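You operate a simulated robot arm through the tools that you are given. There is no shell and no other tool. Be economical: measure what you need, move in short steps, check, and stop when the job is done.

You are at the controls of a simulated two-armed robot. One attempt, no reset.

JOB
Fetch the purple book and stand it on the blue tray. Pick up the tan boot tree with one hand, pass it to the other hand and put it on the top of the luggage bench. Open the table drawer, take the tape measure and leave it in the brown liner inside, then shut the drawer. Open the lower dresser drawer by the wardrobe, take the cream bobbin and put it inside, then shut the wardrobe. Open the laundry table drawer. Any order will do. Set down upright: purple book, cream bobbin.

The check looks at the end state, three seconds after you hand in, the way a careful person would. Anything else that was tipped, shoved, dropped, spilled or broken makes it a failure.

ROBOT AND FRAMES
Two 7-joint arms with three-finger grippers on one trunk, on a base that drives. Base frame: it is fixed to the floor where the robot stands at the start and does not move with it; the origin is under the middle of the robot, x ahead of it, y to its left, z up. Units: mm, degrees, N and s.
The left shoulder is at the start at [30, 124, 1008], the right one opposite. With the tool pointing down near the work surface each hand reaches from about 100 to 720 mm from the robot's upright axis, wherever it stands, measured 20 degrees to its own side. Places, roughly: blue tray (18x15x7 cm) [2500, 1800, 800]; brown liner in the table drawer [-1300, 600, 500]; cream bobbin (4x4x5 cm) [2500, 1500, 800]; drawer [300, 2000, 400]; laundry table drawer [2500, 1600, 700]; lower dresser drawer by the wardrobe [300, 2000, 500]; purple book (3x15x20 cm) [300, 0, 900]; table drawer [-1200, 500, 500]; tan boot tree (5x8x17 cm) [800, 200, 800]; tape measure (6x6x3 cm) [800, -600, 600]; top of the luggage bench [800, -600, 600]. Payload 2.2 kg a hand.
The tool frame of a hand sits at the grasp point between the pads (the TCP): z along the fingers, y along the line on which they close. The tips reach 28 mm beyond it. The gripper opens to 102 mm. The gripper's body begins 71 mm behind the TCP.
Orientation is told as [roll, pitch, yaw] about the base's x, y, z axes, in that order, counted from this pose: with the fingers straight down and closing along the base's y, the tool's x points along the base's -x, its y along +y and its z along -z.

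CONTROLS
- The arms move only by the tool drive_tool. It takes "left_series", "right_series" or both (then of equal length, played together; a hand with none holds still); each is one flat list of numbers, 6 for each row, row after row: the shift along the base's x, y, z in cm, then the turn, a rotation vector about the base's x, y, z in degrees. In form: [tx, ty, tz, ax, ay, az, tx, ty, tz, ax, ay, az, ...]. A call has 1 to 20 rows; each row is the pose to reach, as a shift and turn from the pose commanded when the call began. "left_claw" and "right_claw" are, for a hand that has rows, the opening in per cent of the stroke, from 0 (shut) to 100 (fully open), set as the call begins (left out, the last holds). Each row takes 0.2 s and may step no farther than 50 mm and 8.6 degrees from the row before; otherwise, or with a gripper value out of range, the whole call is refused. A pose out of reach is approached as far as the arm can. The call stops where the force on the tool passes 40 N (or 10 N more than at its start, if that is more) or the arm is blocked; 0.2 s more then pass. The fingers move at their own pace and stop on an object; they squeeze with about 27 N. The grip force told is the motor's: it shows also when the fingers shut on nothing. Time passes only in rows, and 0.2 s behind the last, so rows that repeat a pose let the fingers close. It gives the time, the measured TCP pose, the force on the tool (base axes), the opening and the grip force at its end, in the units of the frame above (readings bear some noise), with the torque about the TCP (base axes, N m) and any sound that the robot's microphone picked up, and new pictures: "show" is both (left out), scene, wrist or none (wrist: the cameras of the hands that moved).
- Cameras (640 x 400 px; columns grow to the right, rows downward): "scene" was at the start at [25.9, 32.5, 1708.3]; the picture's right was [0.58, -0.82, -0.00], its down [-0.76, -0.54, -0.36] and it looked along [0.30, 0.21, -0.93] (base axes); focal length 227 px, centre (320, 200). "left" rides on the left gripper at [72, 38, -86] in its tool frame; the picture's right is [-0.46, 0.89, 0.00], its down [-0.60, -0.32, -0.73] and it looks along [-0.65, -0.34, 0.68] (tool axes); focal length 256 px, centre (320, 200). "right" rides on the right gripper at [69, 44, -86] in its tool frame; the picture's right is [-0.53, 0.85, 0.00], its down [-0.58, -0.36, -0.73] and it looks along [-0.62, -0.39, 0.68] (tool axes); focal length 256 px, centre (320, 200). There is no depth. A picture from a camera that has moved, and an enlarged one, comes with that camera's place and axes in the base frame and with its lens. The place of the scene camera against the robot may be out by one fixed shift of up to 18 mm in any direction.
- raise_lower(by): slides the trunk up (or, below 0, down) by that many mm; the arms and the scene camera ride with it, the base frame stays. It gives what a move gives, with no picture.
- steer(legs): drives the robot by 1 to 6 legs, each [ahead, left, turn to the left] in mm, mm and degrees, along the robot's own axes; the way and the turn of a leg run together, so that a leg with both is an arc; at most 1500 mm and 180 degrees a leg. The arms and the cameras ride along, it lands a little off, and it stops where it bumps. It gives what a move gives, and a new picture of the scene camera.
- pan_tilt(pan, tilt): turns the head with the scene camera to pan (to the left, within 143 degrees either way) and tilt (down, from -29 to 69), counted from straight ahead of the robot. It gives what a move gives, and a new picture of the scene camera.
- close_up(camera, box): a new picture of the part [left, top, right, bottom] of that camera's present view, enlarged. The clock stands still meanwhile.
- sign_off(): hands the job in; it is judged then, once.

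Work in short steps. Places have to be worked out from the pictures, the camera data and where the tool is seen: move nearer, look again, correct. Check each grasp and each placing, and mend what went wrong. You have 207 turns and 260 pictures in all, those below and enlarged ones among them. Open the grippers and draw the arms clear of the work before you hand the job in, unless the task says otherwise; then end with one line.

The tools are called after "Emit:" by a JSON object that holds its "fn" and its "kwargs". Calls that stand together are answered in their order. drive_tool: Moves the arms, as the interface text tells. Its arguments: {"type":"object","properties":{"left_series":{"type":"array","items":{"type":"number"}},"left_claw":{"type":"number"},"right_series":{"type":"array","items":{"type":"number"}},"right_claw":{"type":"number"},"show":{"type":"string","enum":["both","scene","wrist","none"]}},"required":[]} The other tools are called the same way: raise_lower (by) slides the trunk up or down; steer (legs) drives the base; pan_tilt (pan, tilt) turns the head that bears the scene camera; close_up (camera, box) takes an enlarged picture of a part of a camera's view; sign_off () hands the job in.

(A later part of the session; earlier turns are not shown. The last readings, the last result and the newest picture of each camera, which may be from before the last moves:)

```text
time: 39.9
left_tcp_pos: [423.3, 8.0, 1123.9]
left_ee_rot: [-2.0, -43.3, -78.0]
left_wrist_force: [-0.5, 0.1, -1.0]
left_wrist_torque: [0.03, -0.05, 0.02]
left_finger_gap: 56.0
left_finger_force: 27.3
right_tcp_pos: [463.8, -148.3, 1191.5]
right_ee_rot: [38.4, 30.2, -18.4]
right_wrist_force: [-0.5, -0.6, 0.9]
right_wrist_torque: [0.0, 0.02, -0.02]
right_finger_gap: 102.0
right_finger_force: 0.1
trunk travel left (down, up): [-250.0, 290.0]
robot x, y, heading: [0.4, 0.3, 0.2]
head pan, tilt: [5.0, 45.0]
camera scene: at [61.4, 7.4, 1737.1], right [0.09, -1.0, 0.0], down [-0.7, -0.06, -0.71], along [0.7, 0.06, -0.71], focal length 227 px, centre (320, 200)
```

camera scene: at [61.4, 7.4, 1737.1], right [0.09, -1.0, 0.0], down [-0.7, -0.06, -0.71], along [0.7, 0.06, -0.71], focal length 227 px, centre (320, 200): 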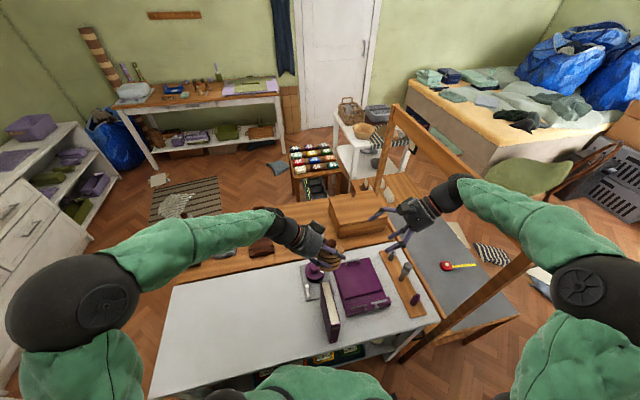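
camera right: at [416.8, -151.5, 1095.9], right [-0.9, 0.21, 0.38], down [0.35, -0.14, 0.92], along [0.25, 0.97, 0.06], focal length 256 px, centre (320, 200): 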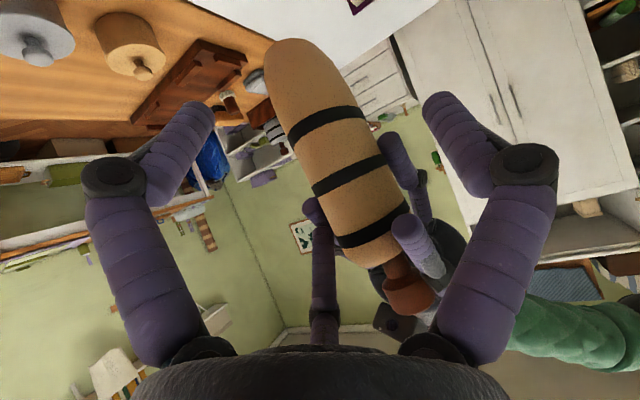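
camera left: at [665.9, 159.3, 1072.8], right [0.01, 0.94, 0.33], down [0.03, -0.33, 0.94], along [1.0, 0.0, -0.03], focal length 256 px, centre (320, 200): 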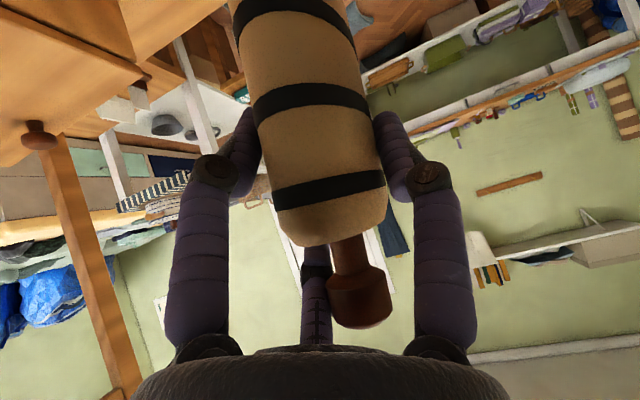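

Continue the flip by the remaining ~49°.

Emit:
{"fn": "drive_tool", "kwargs": {"right_series": [0, 0, 0, -1.23, 6.17, -5.26, 0, 0, 0, -2.46, 12.34, -10.52, 0, 0, 0, -3.69, 18.5, -15.8, 0, 0, 0, -4.92, 24.7, -21, 0, 0, 0, -6.15, 30.85, -26.3, 0, 0, 0, -7.3, 36.6, -31.2, 0, 0, 0, -7.3, 36.6, -31.2], "show": "both"}}

```text
time: 41.5
left_tcp_pos: [425.5, 7.3, 1122.9]
left_ee_rot: [-2.1, -43.4, -78.0]
left_wrist_force: [-0.3, -1.0, -1.4]
left_wrist_torque: [0.0, -0.01, 0.0]
left_finger_gap: 56.0
left_finger_force: 27.2
right_tcp_pos: [464.3, -147.8, 1191.0]
right_ee_rot: [-3.3, 49.9, -78.6]
right_wrist_force: [0.1, -1.1, 0.1]
right_wrist_torque: [0.03, 0.0, -0.01]
right_finger_gap: 101.8
right_finger_force: 0.1
trunk travel left (down, up): [-250.0, 290.0]
robot x, y, heading: [1.1, -1.4, -0.2]
head pan, tilt: [5.0, 45.0]
camera scene: at [61.3, 7.4, 1737.1], right [0.09, -1.0, 0.0], down [-0.7, -0.06, -0.71], along [0.7, 0.06, -0.71], focal length 227 px, centre (320, 200)
camera right: at [516.8, -156.5, 1298.2], right [0.89, -0.13, -0.44], down [-0.13, -0.99, 0.04], along [-0.44, 0.02, -0.9], focal length 256 px, centre (320, 200)
```

scene: 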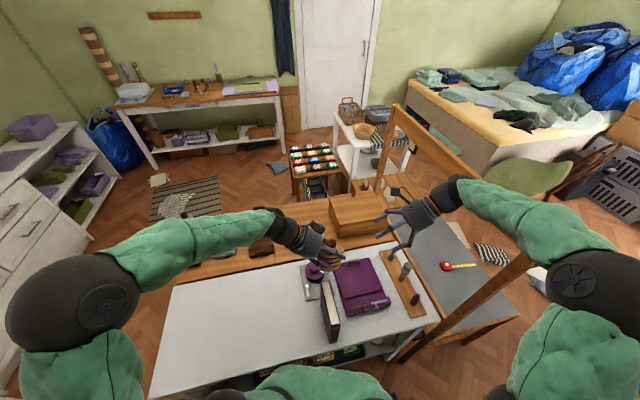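
right: 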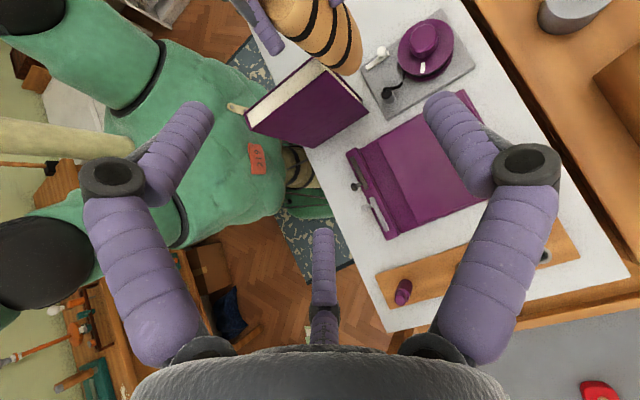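

Flip done. Advance along the finger axis two-thirds of the way and check.

Emit:
{"fn": "drive_tool", "kwargs": {"right_series": [-0.5, 2.4, -2.2, 0, 0, 0, -1.1, 4.8, -4.4, 0, 0, 0, -1.6, 7.2, -6.6, 0, 0, 0, -2.1, 9.6, -8.8, 0, 0, 0, -2.1, 9.6, -8.8, 0, 0, 0], "show": "wrist"}}

Emit:
{"fn": "close_up", "kwargs": {"camera": "scene", "box": [280, 200, 400, 275]}}

```text
time: 42.5
left_tcp_pos: [424.9, 13.0, 1118.5]
left_ee_rot: [-1.8, -42.7, -77.9]
left_wrist_force: [0.8, 2.2, -2.0]
left_wrist_torque: [-0.03, 0.02, -0.03]
left_finger_gap: 55.6
left_finger_force: 27.2
right_tcp_pos: [444.8, -58.4, 1109.7]
right_ee_rot: [-2.8, 49.9, -78.0]
right_wrist_force: [-0.6, -4.0, 0.8]
right_wrist_torque: [0.13, 0.01, 0.14]
right_finger_gap: 102.6
right_finger_force: 0.0
trunk travel left (down, up): [-250.0, 290.0]
robot x, y, heading: [-1.2, 5.2, -0.1]
head pan, tilt: [5.0, 45.0]
stopped in row 5 (left hand): the force on the tool passed its limit at 59 N (the readings are from after the stop); the commanded pose is now the measured one
camera right: at [495.3, -67.3, 1217.8], right [0.89, -0.13, -0.43], down [-0.13, -0.99, 0.04], along [-0.44, 0.02, -0.9], focal length 256 px, centre (320, 200)
```

right: 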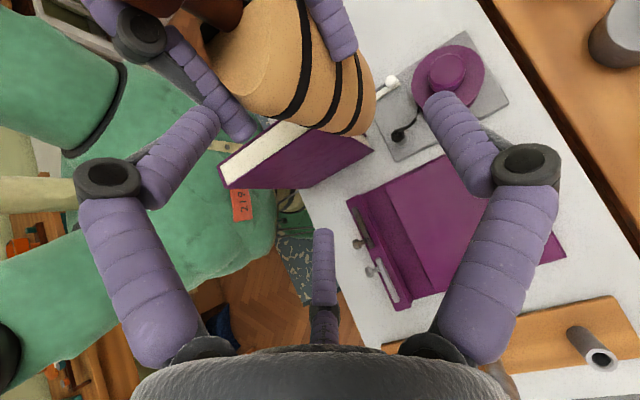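

```text
5.33 times, centred on (340, 238) of scene
camera zoom: at [61.4, 7.5, 1737.1], right [0.09, -1.0, 0.0], down [-0.7, -0.06, -0.71], along [0.7, 0.06, -0.71], focal length 1213 px, centre (213, 0)
```

zoom: 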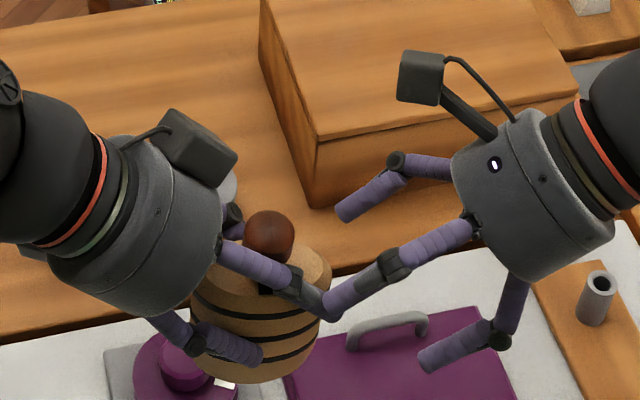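

I now understand: the grippers have three real digits (one at +y, two at −y, ~60 mm out), which clash. New plan: left sets the tree on the clear white desk area, regrips low; then the right takes the knob. Right retreats and unflips; left carries toward the clear area on the left.

Emit:
{"fn": "drive_tool", "kwargs": {"right_series": [0.6, -3.2, 2.8, 0, 0, 0, 1.3, -6.5, 5.6, 0, 0, 0, 2, -9.8, 8.4, 0, 0, 0, 2, -9.8, 8.4, 1.23, -6.17, 5.26, 2, -9.8, 8.4, 2.46, -12.34, 10.52, 2, -9.8, 8.4, 3.69, -18.5, 15.8, 2, -9.8, 8.4, 4.92, -24.7, 21, 2, -9.8, 8.4, 6.15, -30.85, 26.3, 2, -9.8, 8.4, 7.38, -37, 31.6, 2, -9.8, 8.4, 8.6, -43.2, 36.8, 2, -9.8, 8.4, 9.84, -49.4, 42.1, 2, -9.8, 8.4, 11.07, -55.5, 47.3, 2, -9.8, 8.4, 12.3, -61.7, 52.6, 2, -9.8, 8.4, 13.5, -67.9, 57.9, 2, -9.8, 8.4, 14.8, -74, 63.1, 2, -9.8, 8.4, 16, -80.2, 68.4, 2, -9.8, 8.4, 17.2, -86.4, 73.6, 2, -9.8, 8.4, 18.5, -92.6, 78.9, 2, -9.8, 8.4, 19.7, -98.7, 84.2, 2, -9.8, 8.4, 20.9, -104.9, 89.5], "left_series": [0, 0, 0, 0, 0, 0, 0, 1, 0, 0, 0, 0, 0, 2.5, 0, 0, 0, 3, 0, 4.5, 0, 0, 0, 6, 0, 6.5, 0, 0, 0, 9, 0, 8.5, 0, 0, 0, 12, 0, 10.5, 0, 0, 0, 15, 0, 12.5, 0, 0, 0, 18, 0, 14.5, 0, 0, 0, 21, 0, 16.5, 0, 0, 0, 25, -0.5, 18.5, -1, 0, 0, 29, -1, 20.5, -2, 0, 0, 33, -1.5, 22.5, -3, 0, 0, 37, -2, 24.5, -4, 0, 0, 41, -2.5, 26.5, -5, 0, 0, 45, -3, 28.5, -6, 0, 0, 48, -3.5, 30, -7, 0, 0, 52, -4, 31, -8, 0, 0, 55, -4.5, 31.7, -9, 0, 0, 58, -4.5, 31.7, -10, 0, 0, 58], "show": "scene"}}

Emit:
{"fn": "close_up", "kwargs": {"camera": "scene", "box": [130, 180, 370, 330]}}

```text
time: 46.7
left_tcp_pos: [380.3, 328.9, 1019.2]
left_ee_rot: [-1.8, -42.7, -19.9]
left_wrist_force: [-0.8, 0.2, -1.6]
left_wrist_torque: [-0.03, 0.01, 0.03]
left_finger_gap: 56.0
left_finger_force: 26.8
right_tcp_pos: [463.1, -154.9, 1194.0]
right_ee_rot: [34.3, -36.1, 48.6]
right_wrist_force: [0.1, -0.1, -0.5]
right_wrist_torque: [-0.02, 0.0, 0.01]
right_finger_gap: 101.9
right_finger_force: 0.1
trunk travel left (down, up): [-250.0, 290.0]
robot x, y, heading: [-0.7, 3.2, 0.1]
head pan, tilt: [5.0, 45.0]
camera scene: at [61.8, 7.8, 1737.1], right [0.09, -1.0, 0.0], down [-0.7, -0.06, -0.71], along [0.7, 0.06, -0.71], focal length 227 px, centre (320, 200)
```

scene: 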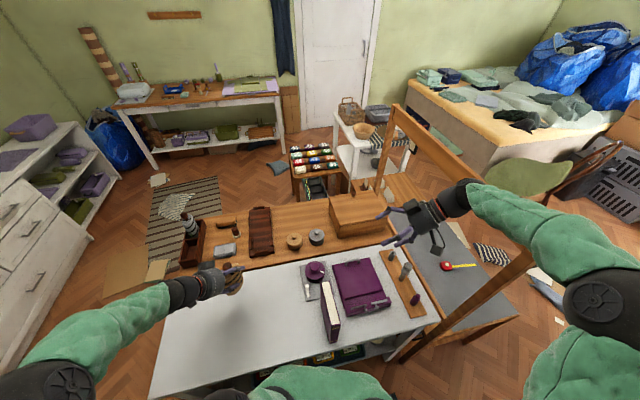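

```text
2.67 times, centred on (250, 255) of scene
camera zoom: at [61.8, 7.8, 1737.1], right [0.09, -1.0, 0.0], down [-0.7, -0.06, -0.71], along [0.7, 0.06, -0.71], focal length 606 px, centre (507, 53)
```

zoom: 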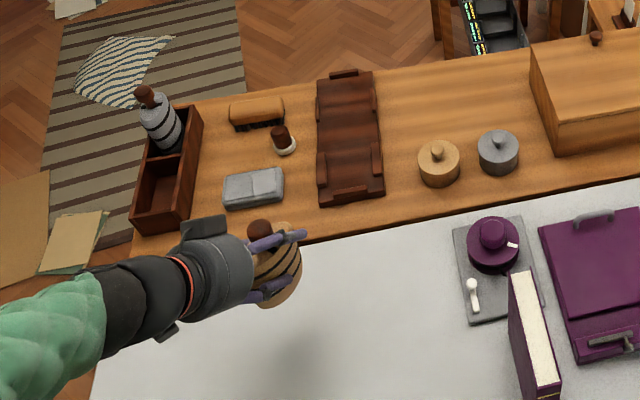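

Over the clear white desk. Square up the orientation and lower 12.5 cm.

Emit:
{"fn": "drive_tool", "kwargs": {"left_series": [0, 0, -3.2, 0.45, -2.6, 1.2, 0, 0, -6.4, 0.45, -2.6, 1.2, 0, 0, -9.6, 0.45, -2.6, 1.2, 0, 0, -12.5, 0.45, -2.6, 1.2, 0, 0, -12.5, 0.45, -2.6, 1.2], "show": "both"}}

Emit:
{"fn": "close_up", "kwargs": {"camera": "scene", "box": [170, 220, 290, 295]}}

```text
time: 47.9
left_tcp_pos: [380.4, 329.5, 899.5]
left_ee_rot: [0.7, -45.4, -20.4]
left_wrist_force: [6.2, -0.5, 35.5]
left_wrist_torque: [-0.01, -0.46, -0.1]
left_finger_gap: 57.8
left_finger_force: 26.9
right_tcp_pos: [463.0, -156.3, 1194.6]
right_ee_rot: [34.4, -36.2, 48.5]
right_wrist_force: [-0.9, 0.0, -1.0]
right_wrist_torque: [-0.01, -0.02, 0.04]
right_finger_gap: 102.2
right_finger_force: 0.0
trunk travel left (down, up): [-250.0, 290.0]
robot x, y, heading: [-2.5, 0.1, -0.2]
head pan, tilt: [5.0, 45.0]
camera scene: at [59.9, 5.8, 1737.5], right [0.09, -1.0, 0.0], down [-0.7, -0.06, -0.71], along [0.7, 0.06, -0.71], focal length 227 px, centre (320, 200)
camera left: at [287.6, 403.2, 908.8], right [0.61, 0.72, 0.34], down [-0.2, -0.27, 0.94], along [0.77, -0.64, -0.02], focal length 256 px, centre (320, 200)
```

scene: 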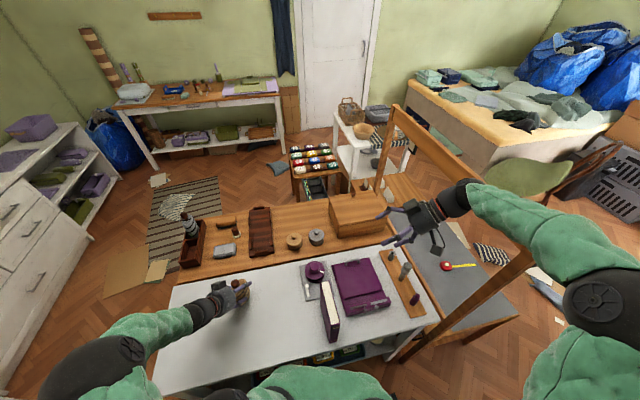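
left: 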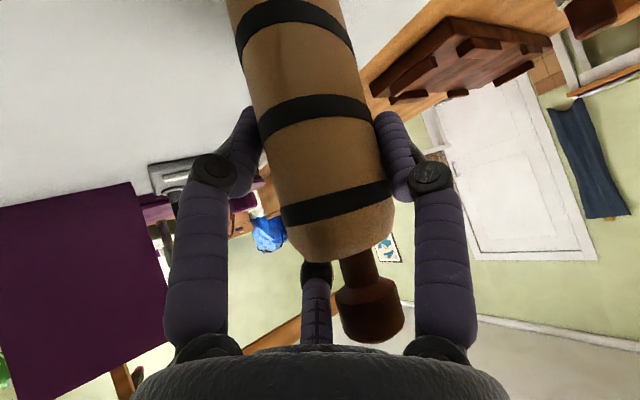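

```text
5.33 times, centred on (230, 258) of scene
camera zoom: at [59.9, 5.8, 1737.5], right [0.09, -1.0, 0.0], down [-0.7, -0.06, -0.71], along [0.7, 0.06, -0.71], focal length 1213 px, centre (800, -107)
```

zoom: 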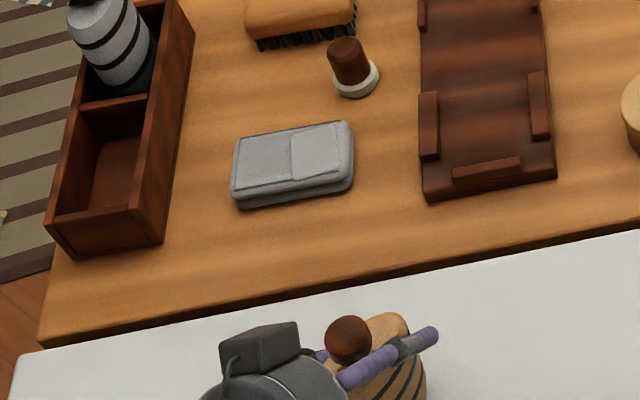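

Contact at 35 N: it's standing on the desk. Ease up a few mm, open, and back off along the fingers.

Emit:
{"fn": "drive_tool", "kwargs": {"left_series": [0, 0, 0.3, 0, 0, 0, 0, 0, 0.4, 0, 0, 0], "show": "none"}}

Emit:
{"fn": "drive_tool", "kwargs": {"left_series": [0, 0, 0, 0, 0, 0, 0, 0, 0, 0, 0, 0, 0, 0, 0, 0, 0, 0], "left_claw": 100, "show": "wrist"}}

```text
time: 48.5
left_tcp_pos: [379.2, 329.4, 898.3]
left_ee_rot: [0.2, -45.0, -20.1]
left_wrist_force: [5.6, 4.5, 22.3]
left_wrist_torque: [0.57, -0.46, -0.06]
left_finger_gap: 57.8
left_finger_force: 27.2
right_tcp_pos: [463.3, -156.0, 1195.0]
right_ee_rot: [34.2, -36.1, 48.6]
right_wrist_force: [0.3, 0.2, -0.2]
right_wrist_torque: [0.0, -0.02, -0.01]
right_finger_gap: 102.2
right_finger_force: 0.1
trunk travel left (down, up): [-250.0, 290.0]
robot x, y, heading: [-1.0, 1.7, 0.3]
head pan, tilt: [5.0, 45.0]
```

```text
time: 49.3
left_tcp_pos: [379.5, 328.2, 897.3]
left_ee_rot: [-0.1, -45.0, -20.0]
left_wrist_force: [-0.4, 0.5, -0.8]
left_wrist_torque: [-0.02, -0.03, 0.02]
left_finger_gap: 102.0
left_finger_force: 0.1
right_tcp_pos: [463.6, -156.8, 1194.0]
right_ee_rot: [34.3, -36.2, 48.5]
right_wrist_force: [-0.1, 0.0, 0.8]
right_wrist_torque: [-0.03, -0.01, 0.01]
right_finger_gap: 102.1
right_finger_force: 0.1
trunk travel left (down, up): [-250.0, 290.0]
robot x, y, heading: [-3.8, -0.4, 0.5]
head pan, tilt: [5.0, 45.0]
camera left: at [286.0, 401.5, 908.1], right [0.61, 0.72, 0.33], down [-0.19, -0.27, 0.94], along [0.77, -0.64, -0.02], focal length 256 px, centre (320, 200)
```

left: 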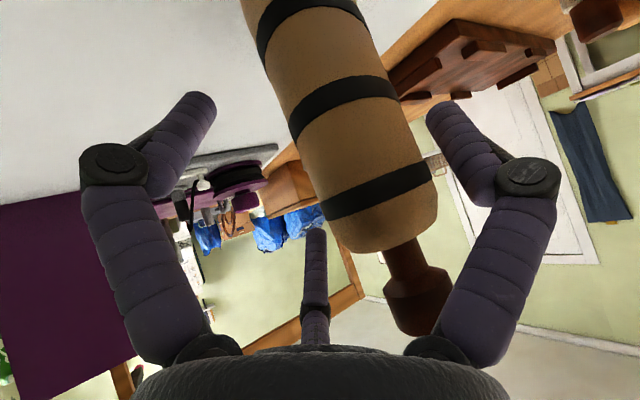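

Object stands upright; axis seems near (374,353). Back off along the fingers and triangulate again from the scene camera.

Emit:
{"fn": "drive_tool", "kwargs": {"left_series": [-2, 0.75, 2.1, 0, 0, 0, -4, 1.5, 4.2, 0, 0, 0, -6, 2.2, 6.4, 0, 0, 0, -8, 3, 8.5, 0, 0, 0, -8, 3, 8.5, 0, 0, 0], "show": "wrist"}}

Emit:
{"fn": "close_up", "kwargs": {"camera": "scene", "box": [170, 240, 290, 315]}}

```text
time: 50.5
left_tcp_pos: [298.9, 356.2, 978.4]
left_ee_rot: [-1.4, -44.9, -19.4]
left_wrist_force: [0.6, 0.5, -0.7]
left_wrist_torque: [-0.02, 0.03, 0.01]
left_finger_gap: 102.0
left_finger_force: 0.0
right_tcp_pos: [463.8, -155.6, 1194.3]
right_ee_rot: [34.3, -36.1, 48.6]
right_wrist_force: [-1.5, -0.5, -0.3]
right_wrist_torque: [0.02, 0.01, 0.01]
right_finger_gap: 102.1
right_finger_force: 0.2
trunk travel left (down, up): [-250.0, 290.0]
robot x, y, heading: [6.0, 1.5, 0.2]
head pan, tilt: [5.0, 45.0]
camera left: at [206.4, 429.9, 988.3], right [0.62, 0.72, 0.31], down [-0.19, -0.25, 0.95], along [0.77, -0.64, -0.02], focal length 256 px, centre (320, 200)
```

left: 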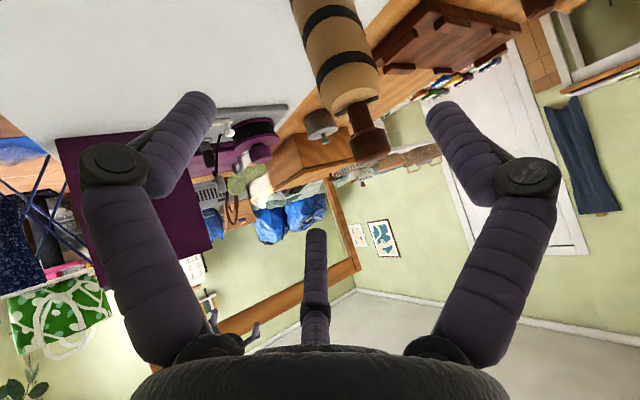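

```text
5.33 times, centred on (230, 278) of scene
camera zoom: at [61.2, 7.5, 1737.1], right [0.09, -1.0, 0.0], down [-0.7, -0.06, -0.71], along [0.7, 0.06, -0.71], focal length 1213 px, centre (800, -213)
```

zoom: 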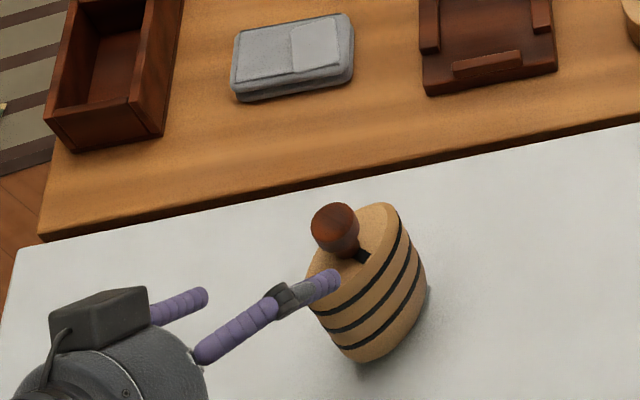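

Object axis ≈ (395,340), desk z≈790. Re-approach 40 mm lower, recentred.

Emit:
{"fn": "drive_tool", "kwargs": {"left_series": [2, 1.2, -4.1, 0.9, -0.3, 1, 4.5, 0.3, -6.8, 0.9, -0.3, 1, 7, -0.6, -9.5, 0.9, -0.3, 1, 9.6, -1.6, -12.2, 0.9, -0.3, 1, 9.6, -1.6, -12.2, 0.9, -0.3, 1], "show": "wrist"}}

Emit:
{"fn": "close_up", "kwargs": {"camera": "scene", "box": [170, 240, 290, 315]}}

```text
time: 51.7
left_tcp_pos: [397.8, 344.8, 862.8]
left_ee_rot: [1.8, -45.4, -20.2]
left_wrist_force: [-2.6, 2.9, 28.4]
left_wrist_torque: [0.14, 0.84, -0.05]
left_finger_gap: 102.2
left_finger_force: 0.0
right_tcp_pos: [462.0, -157.2, 1194.3]
right_ee_rot: [34.3, -36.0, 48.7]
right_wrist_force: [-0.2, 0.5, -0.3]
right_wrist_torque: [-0.03, 0.04, 0.01]
right_finger_gap: 102.0
right_finger_force: 0.1
trunk travel left (down, up): [-250.0, 290.0]
robot x, y, heading: [-5.4, -1.9, -0.3]
head pan, tilt: [5.0, 45.0]
camera left: at [303.3, 416.8, 873.6], right [0.59, 0.72, 0.35], down [-0.2, -0.29, 0.94], along [0.78, -0.63, -0.03], focal length 256 px, centre (320, 200)
```

left: 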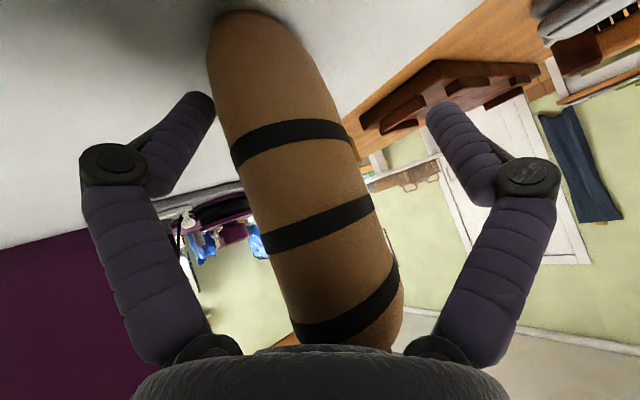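

```text
5.33 times, centred on (230, 278) of scene
camera zoom: at [59.2, 6.6, 1737.5], right [0.09, -1.0, 0.0], down [-0.7, -0.06, -0.71], along [0.71, 0.06, -0.71], focal length 1213 px, centre (800, -213)
```

zoom: 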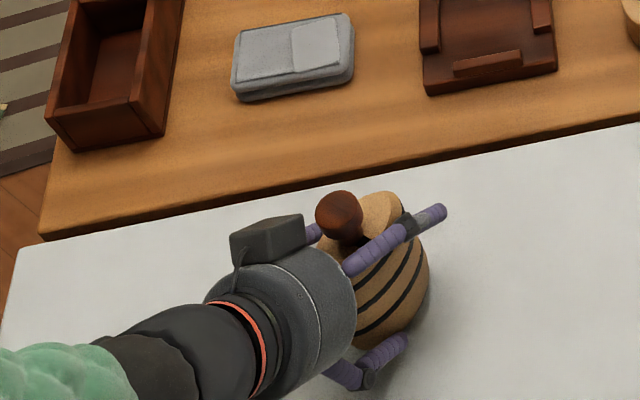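

28 N upward: the lower finger touches the desk. Raise 12 mm, then close.

Emit:
{"fn": "drive_tool", "kwargs": {"left_series": [0, 0, 1.2, 0, 0, 0, 0, 0, 1.2, 0, 0, 0], "show": "none"}}

Emit:
{"fn": "drive_tool", "kwargs": {"left_series": [0, 0, 0, 0, 0, 0, 0, 0, 0, 0, 0, 0, 0, 0, 0, 0, 0, 0], "left_claw": 0, "show": "wrist"}}

Emit:
{"fn": "close_up", "kwargs": {"camera": "scene", "box": [170, 240, 290, 315]}}

```text
time: 52.3
left_tcp_pos: [396.7, 343.6, 870.6]
left_ee_rot: [1.2, -44.9, -19.9]
left_wrist_force: [-0.4, 1.2, 0.2]
left_wrist_torque: [0.0, 0.01, -0.01]
left_finger_gap: 102.2
left_finger_force: 0.0
right_tcp_pos: [464.6, -155.6, 1193.4]
right_ee_rot: [34.3, -36.1, 48.5]
right_wrist_force: [-0.4, -0.3, -0.6]
right_wrist_torque: [0.01, -0.02, 0.0]
right_finger_gap: 101.8
right_finger_force: 0.0
trunk travel left (down, up): [-250.0, 290.0]
robot x, y, heading: [0.5, -1.2, 0.1]
head pan, tilt: [5.0, 45.0]
```

```text
time: 53.1
left_tcp_pos: [396.9, 343.0, 873.3]
left_ee_rot: [1.3, -45.0, -19.9]
left_wrist_force: [-0.7, -0.2, 0.0]
left_wrist_torque: [-0.04, 0.03, 0.0]
left_finger_gap: 60.8
left_finger_force: 26.5
right_tcp_pos: [463.8, -156.2, 1194.7]
right_ee_rot: [34.3, -36.2, 48.6]
right_wrist_force: [0.6, 0.6, 0.0]
right_wrist_torque: [0.01, 0.0, -0.02]
right_finger_gap: 102.2
right_finger_force: 0.0
trunk travel left (down, up): [-250.0, 290.0]
robot x, y, heading: [-1.7, -0.4, -0.2]
head pan, tilt: [5.0, 45.0]
camera left: at [302.4, 414.8, 882.7], right [0.6, 0.72, 0.34], down [-0.19, -0.28, 0.94], along [0.78, -0.63, -0.03], focal length 256 px, centre (320, 200)
```

left: 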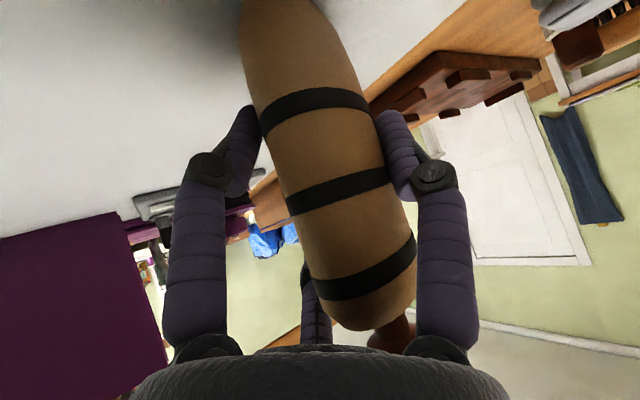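

```text
5.33 times, centred on (230, 278) of scene
camera zoom: at [61.1, 7.4, 1737.1], right [0.09, -1.0, 0.0], down [-0.7, -0.06, -0.71], along [0.7, 0.06, -0.71], focal length 1213 px, centre (800, -213)
```

zoom: 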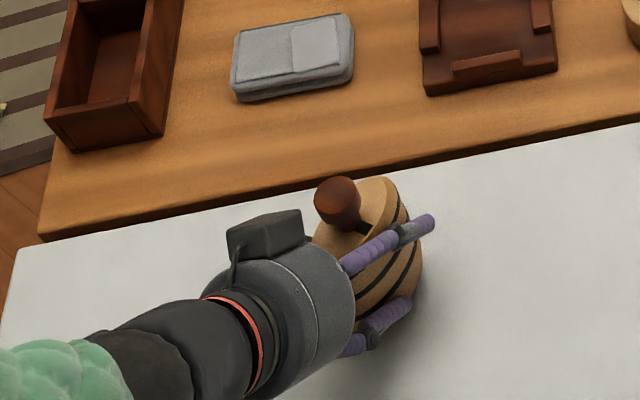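

Held, but the palm is too near the knob for the right hand. I'll regrip with a flatter wrist (pitch −70): open and back away first.

Emit:
{"fn": "drive_tool", "kwargs": {"left_series": [0, 0, 0, 0, 0, 0, 0, 0, 0, 0, 0, 0, 0, 0, 0, 0, 0, 0], "left_claw": 100, "show": "none"}}

Emit:
{"fn": "drive_tool", "kwargs": {"left_series": [-2.5, 0.9, 2.7, 0, 0, 0, -5, 1.8, 5.4, 0, 0, 0, -7.5, 2.7, 8, 0, 0, 0, -9.5, 3.5, 8, -2.1, -5.9, 0, -11.5, 4.2, 7, -4.2, -11.7, 0, -12.5, 4.5, 5, -6.3, -17.6, 0, -13, 4.7, 3, -8.5, -23.5, 0, -13, 4.7, 3, -8.5, -23.5, 0], "show": "wrist"}}

Emit:
{"fn": "close_up", "kwargs": {"camera": "scene", "box": [170, 240, 290, 315]}}

```text
time: 53.9
left_tcp_pos: [395.9, 343.2, 871.8]
left_ee_rot: [1.3, -44.9, -19.9]
left_wrist_force: [-0.5, -0.5, 0.2]
left_wrist_torque: [-0.01, 0.03, 0.0]
left_finger_gap: 102.3
left_finger_force: 0.0
right_tcp_pos: [464.5, -156.1, 1194.1]
right_ee_rot: [34.3, -36.1, 48.5]
right_wrist_force: [0.6, 0.5, 0.5]
right_wrist_torque: [0.01, 0.0, 0.03]
right_finger_gap: 102.2
right_finger_force: 0.1
trunk travel left (down, up): [-250.0, 290.0]
robot x, y, heading: [1.2, -0.9, -0.1]
head pan, tilt: [5.0, 45.0]
```

```text
time: 55.7
left_tcp_pos: [266.4, 389.6, 902.9]
left_ee_rot: [1.5, -70.1, -20.2]
left_wrist_force: [-0.2, -0.5, -0.4]
left_wrist_torque: [-0.03, -0.03, 0.01]
left_finger_gap: 102.0
left_finger_force: 0.1
right_tcp_pos: [464.3, -155.3, 1194.4]
right_ee_rot: [34.3, -36.2, 48.4]
right_wrist_force: [-0.1, 0.0, 0.2]
right_wrist_torque: [0.01, -0.03, 0.02]
right_finger_gap: 101.9
right_finger_force: 0.2
trunk travel left (down, up): [-250.0, 290.0]
robot x, y, heading: [3.9, 2.5, -0.0]
head pan, tilt: [5.0, 45.0]
camera left: at [178.4, 459.1, 865.2], right [0.43, 0.78, 0.45], down [-0.56, -0.15, 0.81], along [0.71, -0.6, 0.37], focal length 256 px, centre (320, 200)
```

left: 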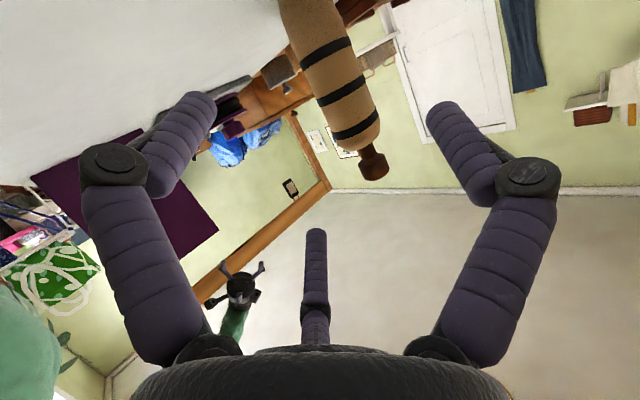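

```text
5.33 times, centred on (230, 278) of scene
camera zoom: at [61.3, 6.6, 1737.2], right [0.09, -1.0, 0.0], down [-0.7, -0.06, -0.71], along [0.7, 0.06, -0.71], focal length 1213 px, centre (800, -213)
```

zoom: 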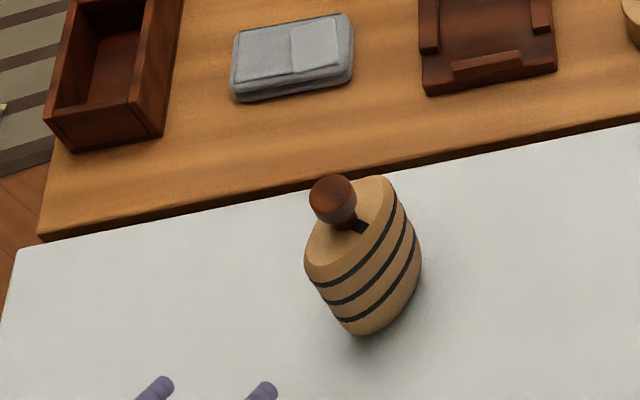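

Object now near (408,352). Advance with the flat wrist to TCP (402,354,865).

Emit:
{"fn": "drive_tool", "kwargs": {"left_series": [3.9, -0.1, -0.2, 0, 0, 0, 7.5, -1.4, -1.5, 0, 0, 0, 10.6, -2.5, -2.6, 0, 0, 0, 13.6, -3.6, -3.8, 0, 0, 0, 13.6, -3.6, -3.8, 0, 0, 0], "show": "wrist"}}

Emit:
{"fn": "close_up", "kwargs": {"camera": "scene", "box": [170, 240, 290, 315]}}

```text
time: 56.9
left_tcp_pos: [400.2, 352.6, 863.6]
left_ee_rot: [1.4, -70.0, -20.0]
left_wrist_force: [-0.2, -0.3, -0.9]
left_wrist_torque: [-0.01, -0.02, 0.04]
left_finger_gap: 101.9
left_finger_force: 0.0
right_tcp_pos: [463.2, -156.7, 1194.7]
right_ee_rot: [34.3, -36.1, 48.7]
right_wrist_force: [-1.1, -0.2, -0.5]
right_wrist_torque: [0.05, -0.01, 0.0]
right_finger_gap: 102.1
right_finger_force: 0.0
trunk travel left (down, up): [-250.0, 290.0]
robot x, y, heading: [-2.4, -1.4, -0.2]
head pan, tilt: [5.0, 45.0]
camera left: at [311.7, 422.7, 826.0], right [0.43, 0.78, 0.44], down [-0.56, -0.15, 0.81], along [0.71, -0.6, 0.37], focal length 256 px, centre (320, 200)
```

left: 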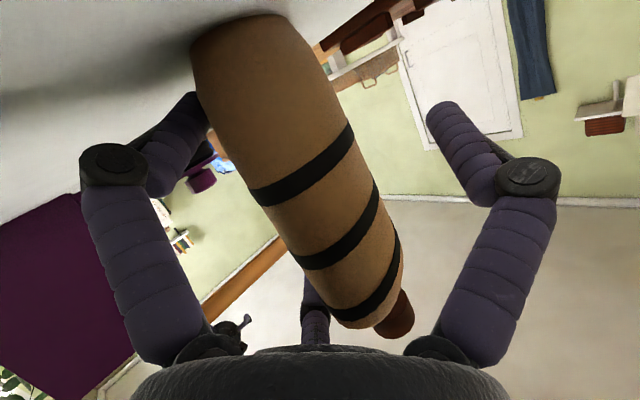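

```text
5.33 times, centred on (230, 278) of scene
camera zoom: at [60.7, 7.3, 1737.2], right [0.09, -1.0, 0.0], down [-0.7, -0.06, -0.71], along [0.7, 0.06, -0.71], focal length 1213 px, centre (800, -213)
```

zoom: 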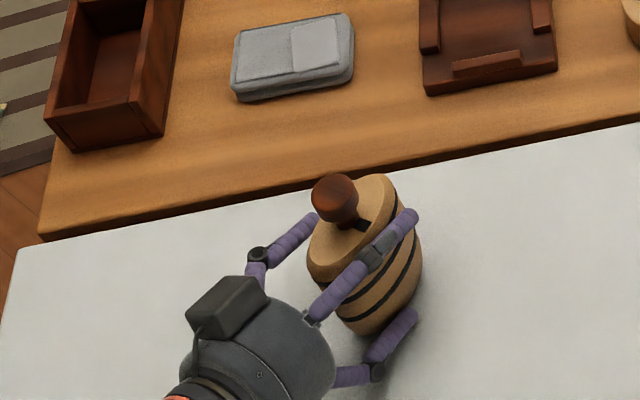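

Good placement, knob clear of the palm. Close.

Emit:
{"fn": "drive_tool", "kwargs": {"left_series": [0, 0, 0, 0, 0, 0, 0, 0, 0, 0, 0, 0, 0, 0, 0, 0, 0, 0], "left_claw": 0, "show": "none"}}

Emit:
{"fn": "close_up", "kwargs": {"camera": "scene", "box": [170, 240, 290, 315]}}

```text
time: 57.7
left_tcp_pos: [399.6, 353.7, 865.3]
left_ee_rot: [1.5, -69.9, -20.0]
left_wrist_force: [-0.2, 0.4, 0.0]
left_wrist_torque: [-0.04, 0.03, 0.01]
left_finger_gap: 61.1
left_finger_force: 27.7
right_tcp_pos: [463.7, -155.4, 1194.7]
right_ee_rot: [34.3, -36.0, 48.6]
right_wrist_force: [0.2, 0.0, -1.1]
right_wrist_torque: [-0.01, 0.0, 0.01]
right_finger_gap: 102.0
right_finger_force: 0.0
trunk travel left (down, up): [-250.0, 290.0]
robot x, y, heading: [1.0, 2.7, 0.0]
head pan, tilt: [5.0, 45.0]
```

```text
5.33 times, centred on (230, 278) of scene
camera zoom: at [61.3, 7.6, 1737.1], right [0.09, -1.0, 0.0], down [-0.7, -0.06, -0.71], along [0.7, 0.06, -0.71], focal length 1213 px, centre (800, -213)
```

zoom: 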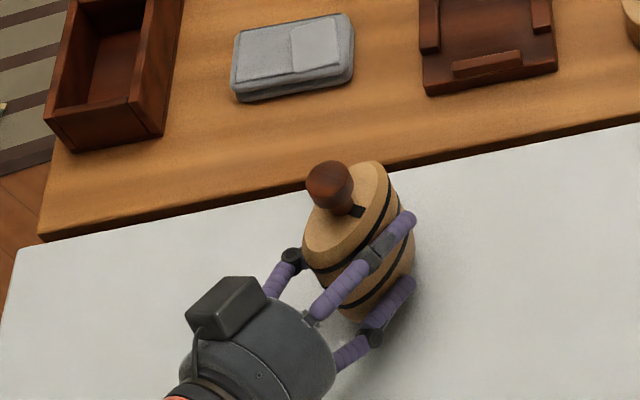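

Grip fine. Lift and move the tree to (400,200), while the right hand returns to fingers-down and stages above.

Emit:
{"fn": "drive_tool", "kwargs": {"left_series": [0, 0, 2, 0, 0, 0, 0, 0, 5, 0, 0, 0, 0, 0, 8, 0, 0, 0, 0, -1, 9.5, 0, 0, 0, 0, -4, 9.5, 0, 0, 0, 0, -7, 9.5, 0, 0, 0, 0, -10, 9.5, 0, 0, 0, 0, -13, 9.5, 0, 0, 0, 0, -15, 9.5, 0, 0, 0, 0, -15, 9.5, 0, 0, 0], "right_series": [-0.5, 2, 0, -4.66, 1.91, -5.64, -1, 4, 0.2, -9.32, 3.82, -11.28, -1.5, 6, 0.4, -13.98, 5.73, -16.92, -2, 8, 0.6, -18.64, 7.64, -22.56, -2.5, 10, 0.8, -23.3, 9.55, -28.2, -3, 12, 1, -27.96, 11.46, -33.84, -3.5, 14, 1, -32.6, 13.4, -39.5, -4, 16, 1, -37.3, 15.3, -45.1, -4.5, 18, 1, -41.9, 17.2, -50.8, -5, 20, 1, -46.6, 19.1, -56.4], "show": "both"}}

Emit:
{"fn": "close_up", "kwargs": {"camera": "scene", "box": [200, 180, 360, 280]}}

```text
time: 59.9
left_tcp_pos: [400.3, 220.5, 983.5]
left_ee_rot: [0.8, -70.0, -19.4]
left_wrist_force: [0.3, -0.8, -1.8]
left_wrist_torque: [-0.04, 0.02, -0.04]
left_finger_gap: 61.3
left_finger_force: 26.8
left hand out of reach, approached as far as the arm can: row 8, 9, 10
right_tcp_pos: [412.3, 46.2, 1205.0]
right_ee_rot: [-0.1, 0.0, -0.3]
right_wrist_force: [0.1, 0.1, -0.2]
right_wrist_torque: [-0.01, 0.02, 0.03]
right_finger_gap: 102.1
right_finger_force: 0.0
trunk travel left (down, up): [-250.0, 290.0]
robot x, y, heading: [-1.5, -0.9, 0.2]
head pan, tilt: [5.0, 45.0]
camera scene: at [61.9, 9.4, 1737.1], right [0.09, -1.0, 0.0], down [-0.7, -0.06, -0.71], along [0.7, 0.06, -0.71], focal length 227 px, centre (320, 200)
camera right: at [344.0, 89.6, 1291.4], right [0.54, 0.84, 0.0], down [0.58, -0.36, 0.73], along [0.62, -0.39, -0.68], focal length 256 px, centre (320, 200)
camera left: at [312.4, 289.7, 946.4], right [0.44, 0.78, 0.44], down [-0.56, -0.15, 0.82], along [0.71, -0.6, 0.37], focal length 256 px, centre (320, 200)
```

scene: 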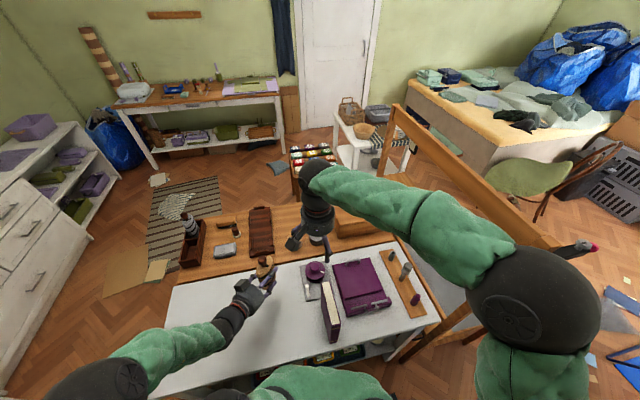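
right: 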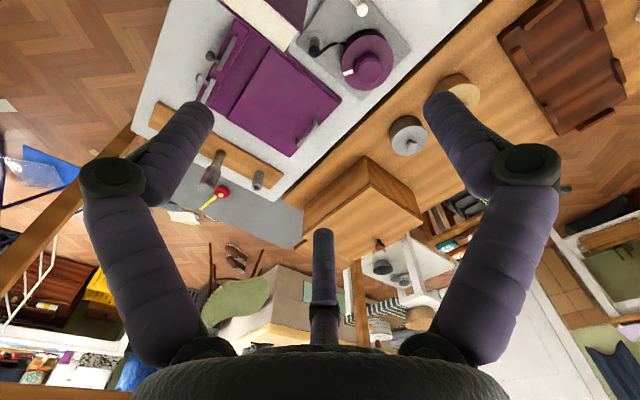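
left: 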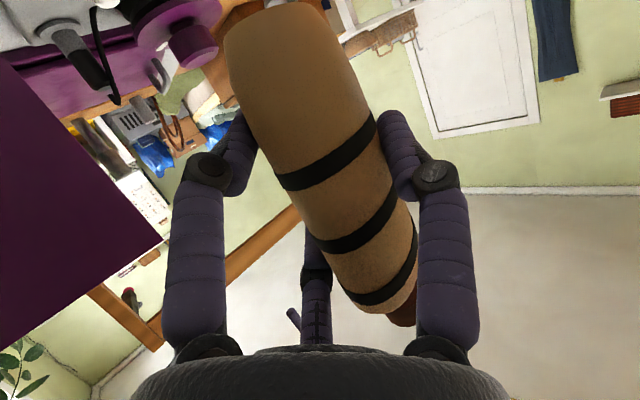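

```text
4.00 times, centred on (280, 230) of scene
camera zoom: at [61.9, 9.4, 1737.1], right [0.09, -1.0, 0.0], down [-0.7, -0.06, -0.71], along [0.7, 0.06, -0.71], focal length 910 px, centre (480, 80)
```

zoom: 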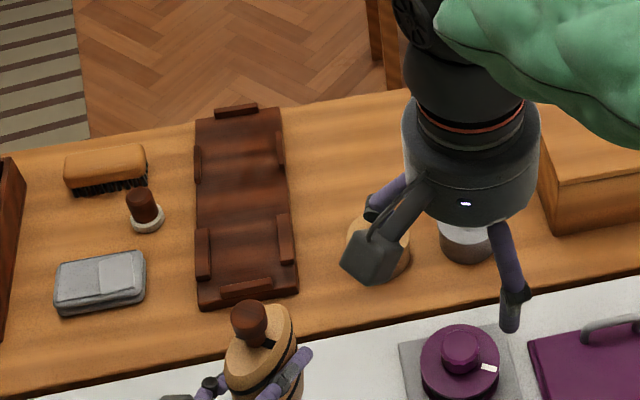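

Left reached its limit at (400,220,983), fine. Turn the right hand yaw +90 so its camera looks at the knob from the right.

Emit:
{"fn": "drive_tool", "kwargs": {"right_series": [-0.4, 0.9, -0.4, 0, 0, 8.2, -0.8, 1.8, -0.8, 0, 0, 16.4, -1.3, 2.6, -1.2, 0, 0, 24.5, -1.7, 3.5, -1.6, 0, 0, 32.7, -2.1, 4.3, -2, 0, 0, 40.9, -2.5, 5.2, -2.4, 0, 0, 49, -3, 6.1, -2.8, 0, 0, 57.3, -3.4, 6.9, -3.2, 0, 0, 65.5, -3.8, 7.8, -3.6, 0, 0, 73.6, -4.3, 8.6, -4, 0, 0, 81.8, -4.7, 9.4, -4.5, 0, 0, 90, -4.7, 9.4, -4.5, 0, 0, 90], "show": "both"}}

```text
time: 62.5
left_tcp_pos: [400.3, 219.0, 985.5]
left_ee_rot: [0.8, -70.0, -19.7]
left_wrist_force: [-0.9, -0.3, -1.4]
left_wrist_torque: [0.01, 0.03, 0.01]
left_finger_gap: 61.1
left_finger_force: 27.0
right_tcp_pos: [366.8, 137.0, 1158.2]
right_ee_rot: [-0.1, 0.0, 90.0]
right_wrist_force: [0.9, -0.4, 0.6]
right_wrist_torque: [-0.02, 0.04, -0.01]
right_finger_gap: 102.3
right_finger_force: 0.1
trunk travel left (down, up): [-250.0, 290.0]
robot x, y, heading: [0.5, 1.7, -0.3]
head pan, tilt: [5.0, 45.0]
camera scene: at [61.2, 7.3, 1737.1], right [0.09, -1.0, 0.0], down [-0.7, -0.06, -0.71], along [0.7, 0.06, -0.71], focal length 227 px, centre (320, 200)
camera right: at [323.3, 69.0, 1246.0], right [-0.85, 0.53, 0.0], down [0.36, 0.58, 0.73], along [0.39, 0.62, -0.68], focal length 256 px, centre (320, 200)
```

scene: 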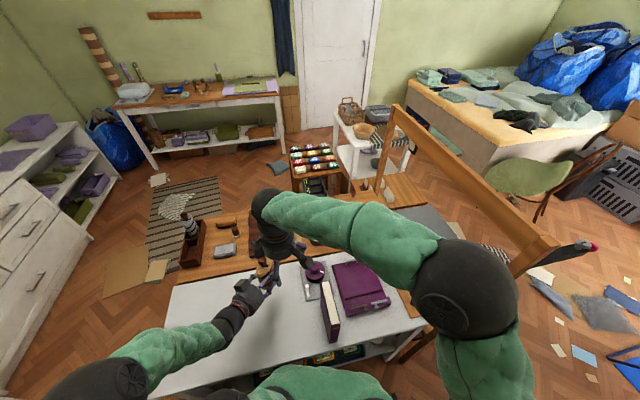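
right: 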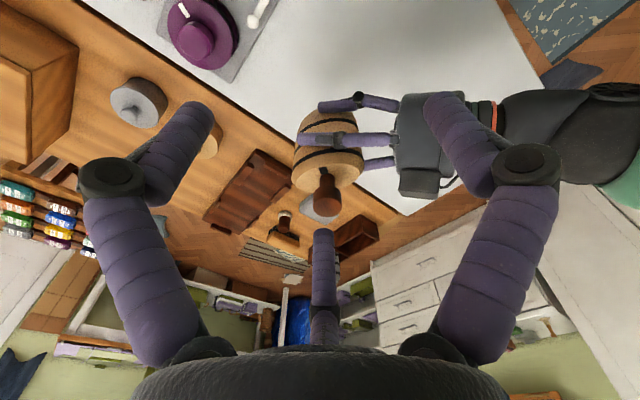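

Knob top located at about (417,230,1077). Half-close the right gripper and hover above it.

Emit:
{"fn": "drive_tool", "kwargs": {"right_series": [1.7, 3.1, -0.3, 0, 0, 0, 3.4, 6.2, -0.6, 0, 0, 0, 5, 9.3, -1, 0, 0, 0, 5, 9.3, -1, 0, 0, 0], "right_claw": 48, "show": "both"}}

Emit:
{"fn": "close_up", "kwargs": {"camera": "scene", "box": [210, 220, 330, 295]}}

```text
time: 63.5
left_tcp_pos: [399.2, 217.8, 984.0]
left_ee_rot: [1.0, -69.8, -19.8]
left_wrist_force: [0.6, -0.5, -1.9]
left_wrist_torque: [0.02, -0.01, -0.01]
left_finger_gap: 61.1
left_finger_force: 27.1
right_tcp_pos: [418.4, 228.4, 1150.2]
right_ee_rot: [-0.1, 0.1, 89.9]
right_wrist_force: [0.5, -0.2, 0.0]
right_wrist_torque: [0.08, -0.01, -0.01]
right_finger_gap: 48.8
right_finger_force: 0.1
trunk travel left (down, up): [-250.0, 290.0]
robot x, y, heading: [1.8, -2.6, 0.2]
head pan, tilt: [5.0, 45.0]
camera scene: at [60.4, 6.4, 1737.2], right [0.09, -1.0, 0.0], down [-0.7, -0.06, -0.71], along [0.7, 0.06, -0.71], focal length 227 px, centre (320, 200)
camera right: at [373.6, 160.7, 1238.7], right [-0.84, 0.54, 0.0], down [0.36, 0.58, 0.73], along [0.39, 0.62, -0.68], focal length 256 px, centre (320, 200)
```

scene: 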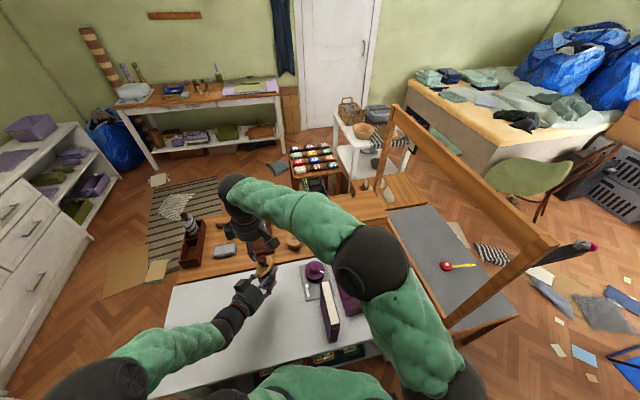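
right: 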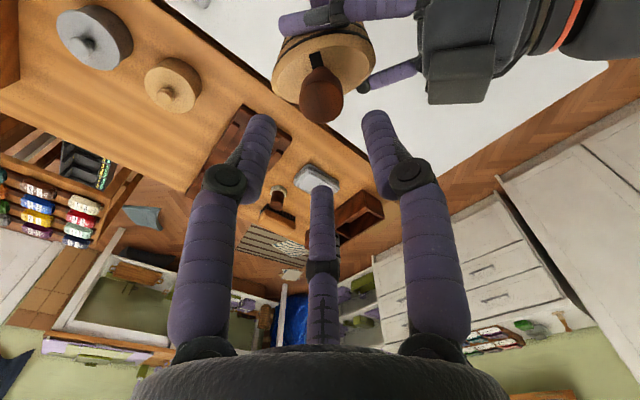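

```text
5.33 times, centred on (270, 258) of scene
camera zoom: at [60.4, 6.4, 1737.2], right [0.09, -1.0, 0.0], down [-0.7, -0.06, -0.71], along [0.7, 0.06, -0.71], focal length 1213 px, centre (587, -107)
```

zoom: 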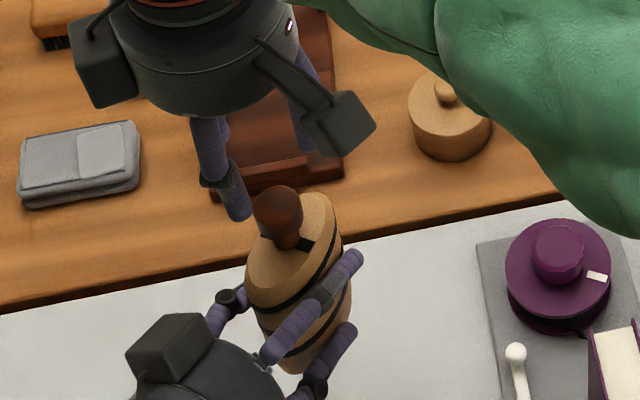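

Aligned: knob at (418,232). Descend 7 cm.

Emit:
{"fn": "drive_tool", "kwargs": {"right_series": [0, 0.3, -2, 0, 0, 0, 0, 0.3, -4, 0, 0, 0, 0, 0.3, -5.5, 0, 0, 0, 0, 0.3, -7, 0, 0, 0, 0, 0.3, -7, 0, 0, 0], "show": "wrist"}}

Emit:
{"fn": "close_up", "kwargs": {"camera": "scene", "box": [210, 220, 330, 295]}}

```text
time: 64.7
left_tcp_pos: [399.1, 219.8, 984.7]
left_ee_rot: [1.0, -69.9, -19.6]
left_wrist_force: [0.0, 0.4, -0.7]
left_wrist_torque: [-0.02, 0.0, 0.03]
left_finger_gap: 61.1
left_finger_force: 27.1
right_tcp_pos: [418.2, 232.5, 1079.0]
right_ee_rot: [0.0, 0.1, 89.9]
right_wrist_force: [0.8, -0.2, 0.3]
right_wrist_torque: [0.02, -0.01, -0.01]
right_finger_gap: 48.7
right_finger_force: 0.1
trunk travel left (down, up): [-250.0, 290.0]
robot x, y, heading: [-2.3, 0.3, 0.1]
head pan, tilt: [5.0, 45.0]
camera right: at [374.7, 163.7, 1166.6], right [-0.84, 0.54, 0.0], down [0.36, 0.58, 0.73], along [0.39, 0.62, -0.68], focal length 256 px, centre (320, 200)
```

right: 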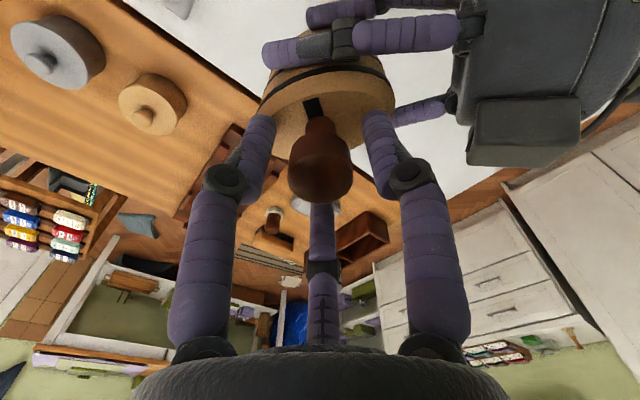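

```text
5.33 times, centred on (270, 258) of scene
camera zoom: at [61.1, 7.5, 1737.1], right [0.09, -1.0, 0.0], down [-0.7, -0.06, -0.71], along [0.7, 0.06, -0.71], focal length 1213 px, centre (587, -107)
```

zoom: 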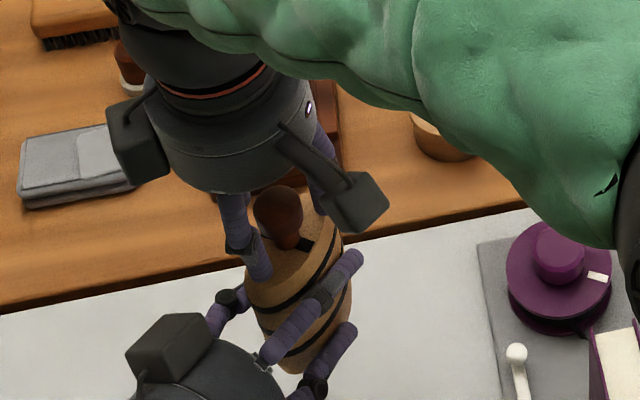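

Knob is between the right digits. Close the right gripper.

Emit:
{"fn": "drive_tool", "kwargs": {"right_series": [0, 0, 0, 0, 0, 0, 0, 0, 0, 0, 0, 0, 0, 0, 0, 0, 0, 0], "right_claw": 0, "show": "wrist"}}

```text
time: 65.5
left_tcp_pos: [399.7, 219.6, 984.2]
left_ee_rot: [1.0, -69.9, -19.6]
left_wrist_force: [4.6, 0.0, -4.5]
left_wrist_torque: [0.17, 0.3, 0.07]
left_finger_gap: 61.2
left_finger_force: 27.5
right_tcp_pos: [417.2, 232.1, 1079.6]
right_ee_rot: [0.0, 0.2, 89.9]
right_wrist_force: [-4.3, 0.0, 2.0]
right_wrist_torque: [-0.21, 0.17, -0.16]
right_finger_gap: 31.9
right_finger_force: 26.6
trunk travel left (down, up): [-250.0, 290.0]
robot x, y, heading: [1.8, 2.4, 0.0]
head pan, tilt: [5.0, 45.0]
camera right: at [374.5, 163.9, 1166.9], right [-0.84, 0.54, 0.0], down [0.37, 0.58, 0.73], along [0.39, 0.62, -0.68], focal length 256 px, centre (320, 200)
```

right: 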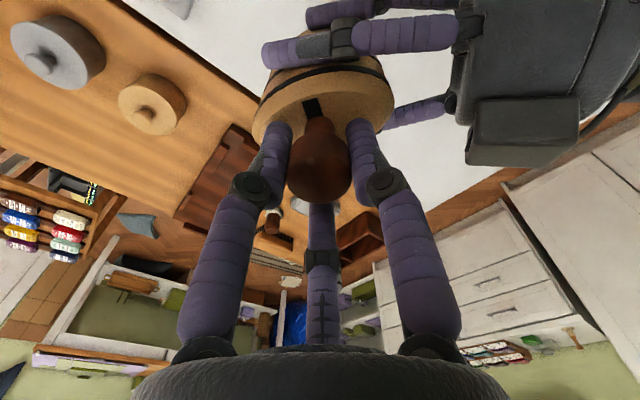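

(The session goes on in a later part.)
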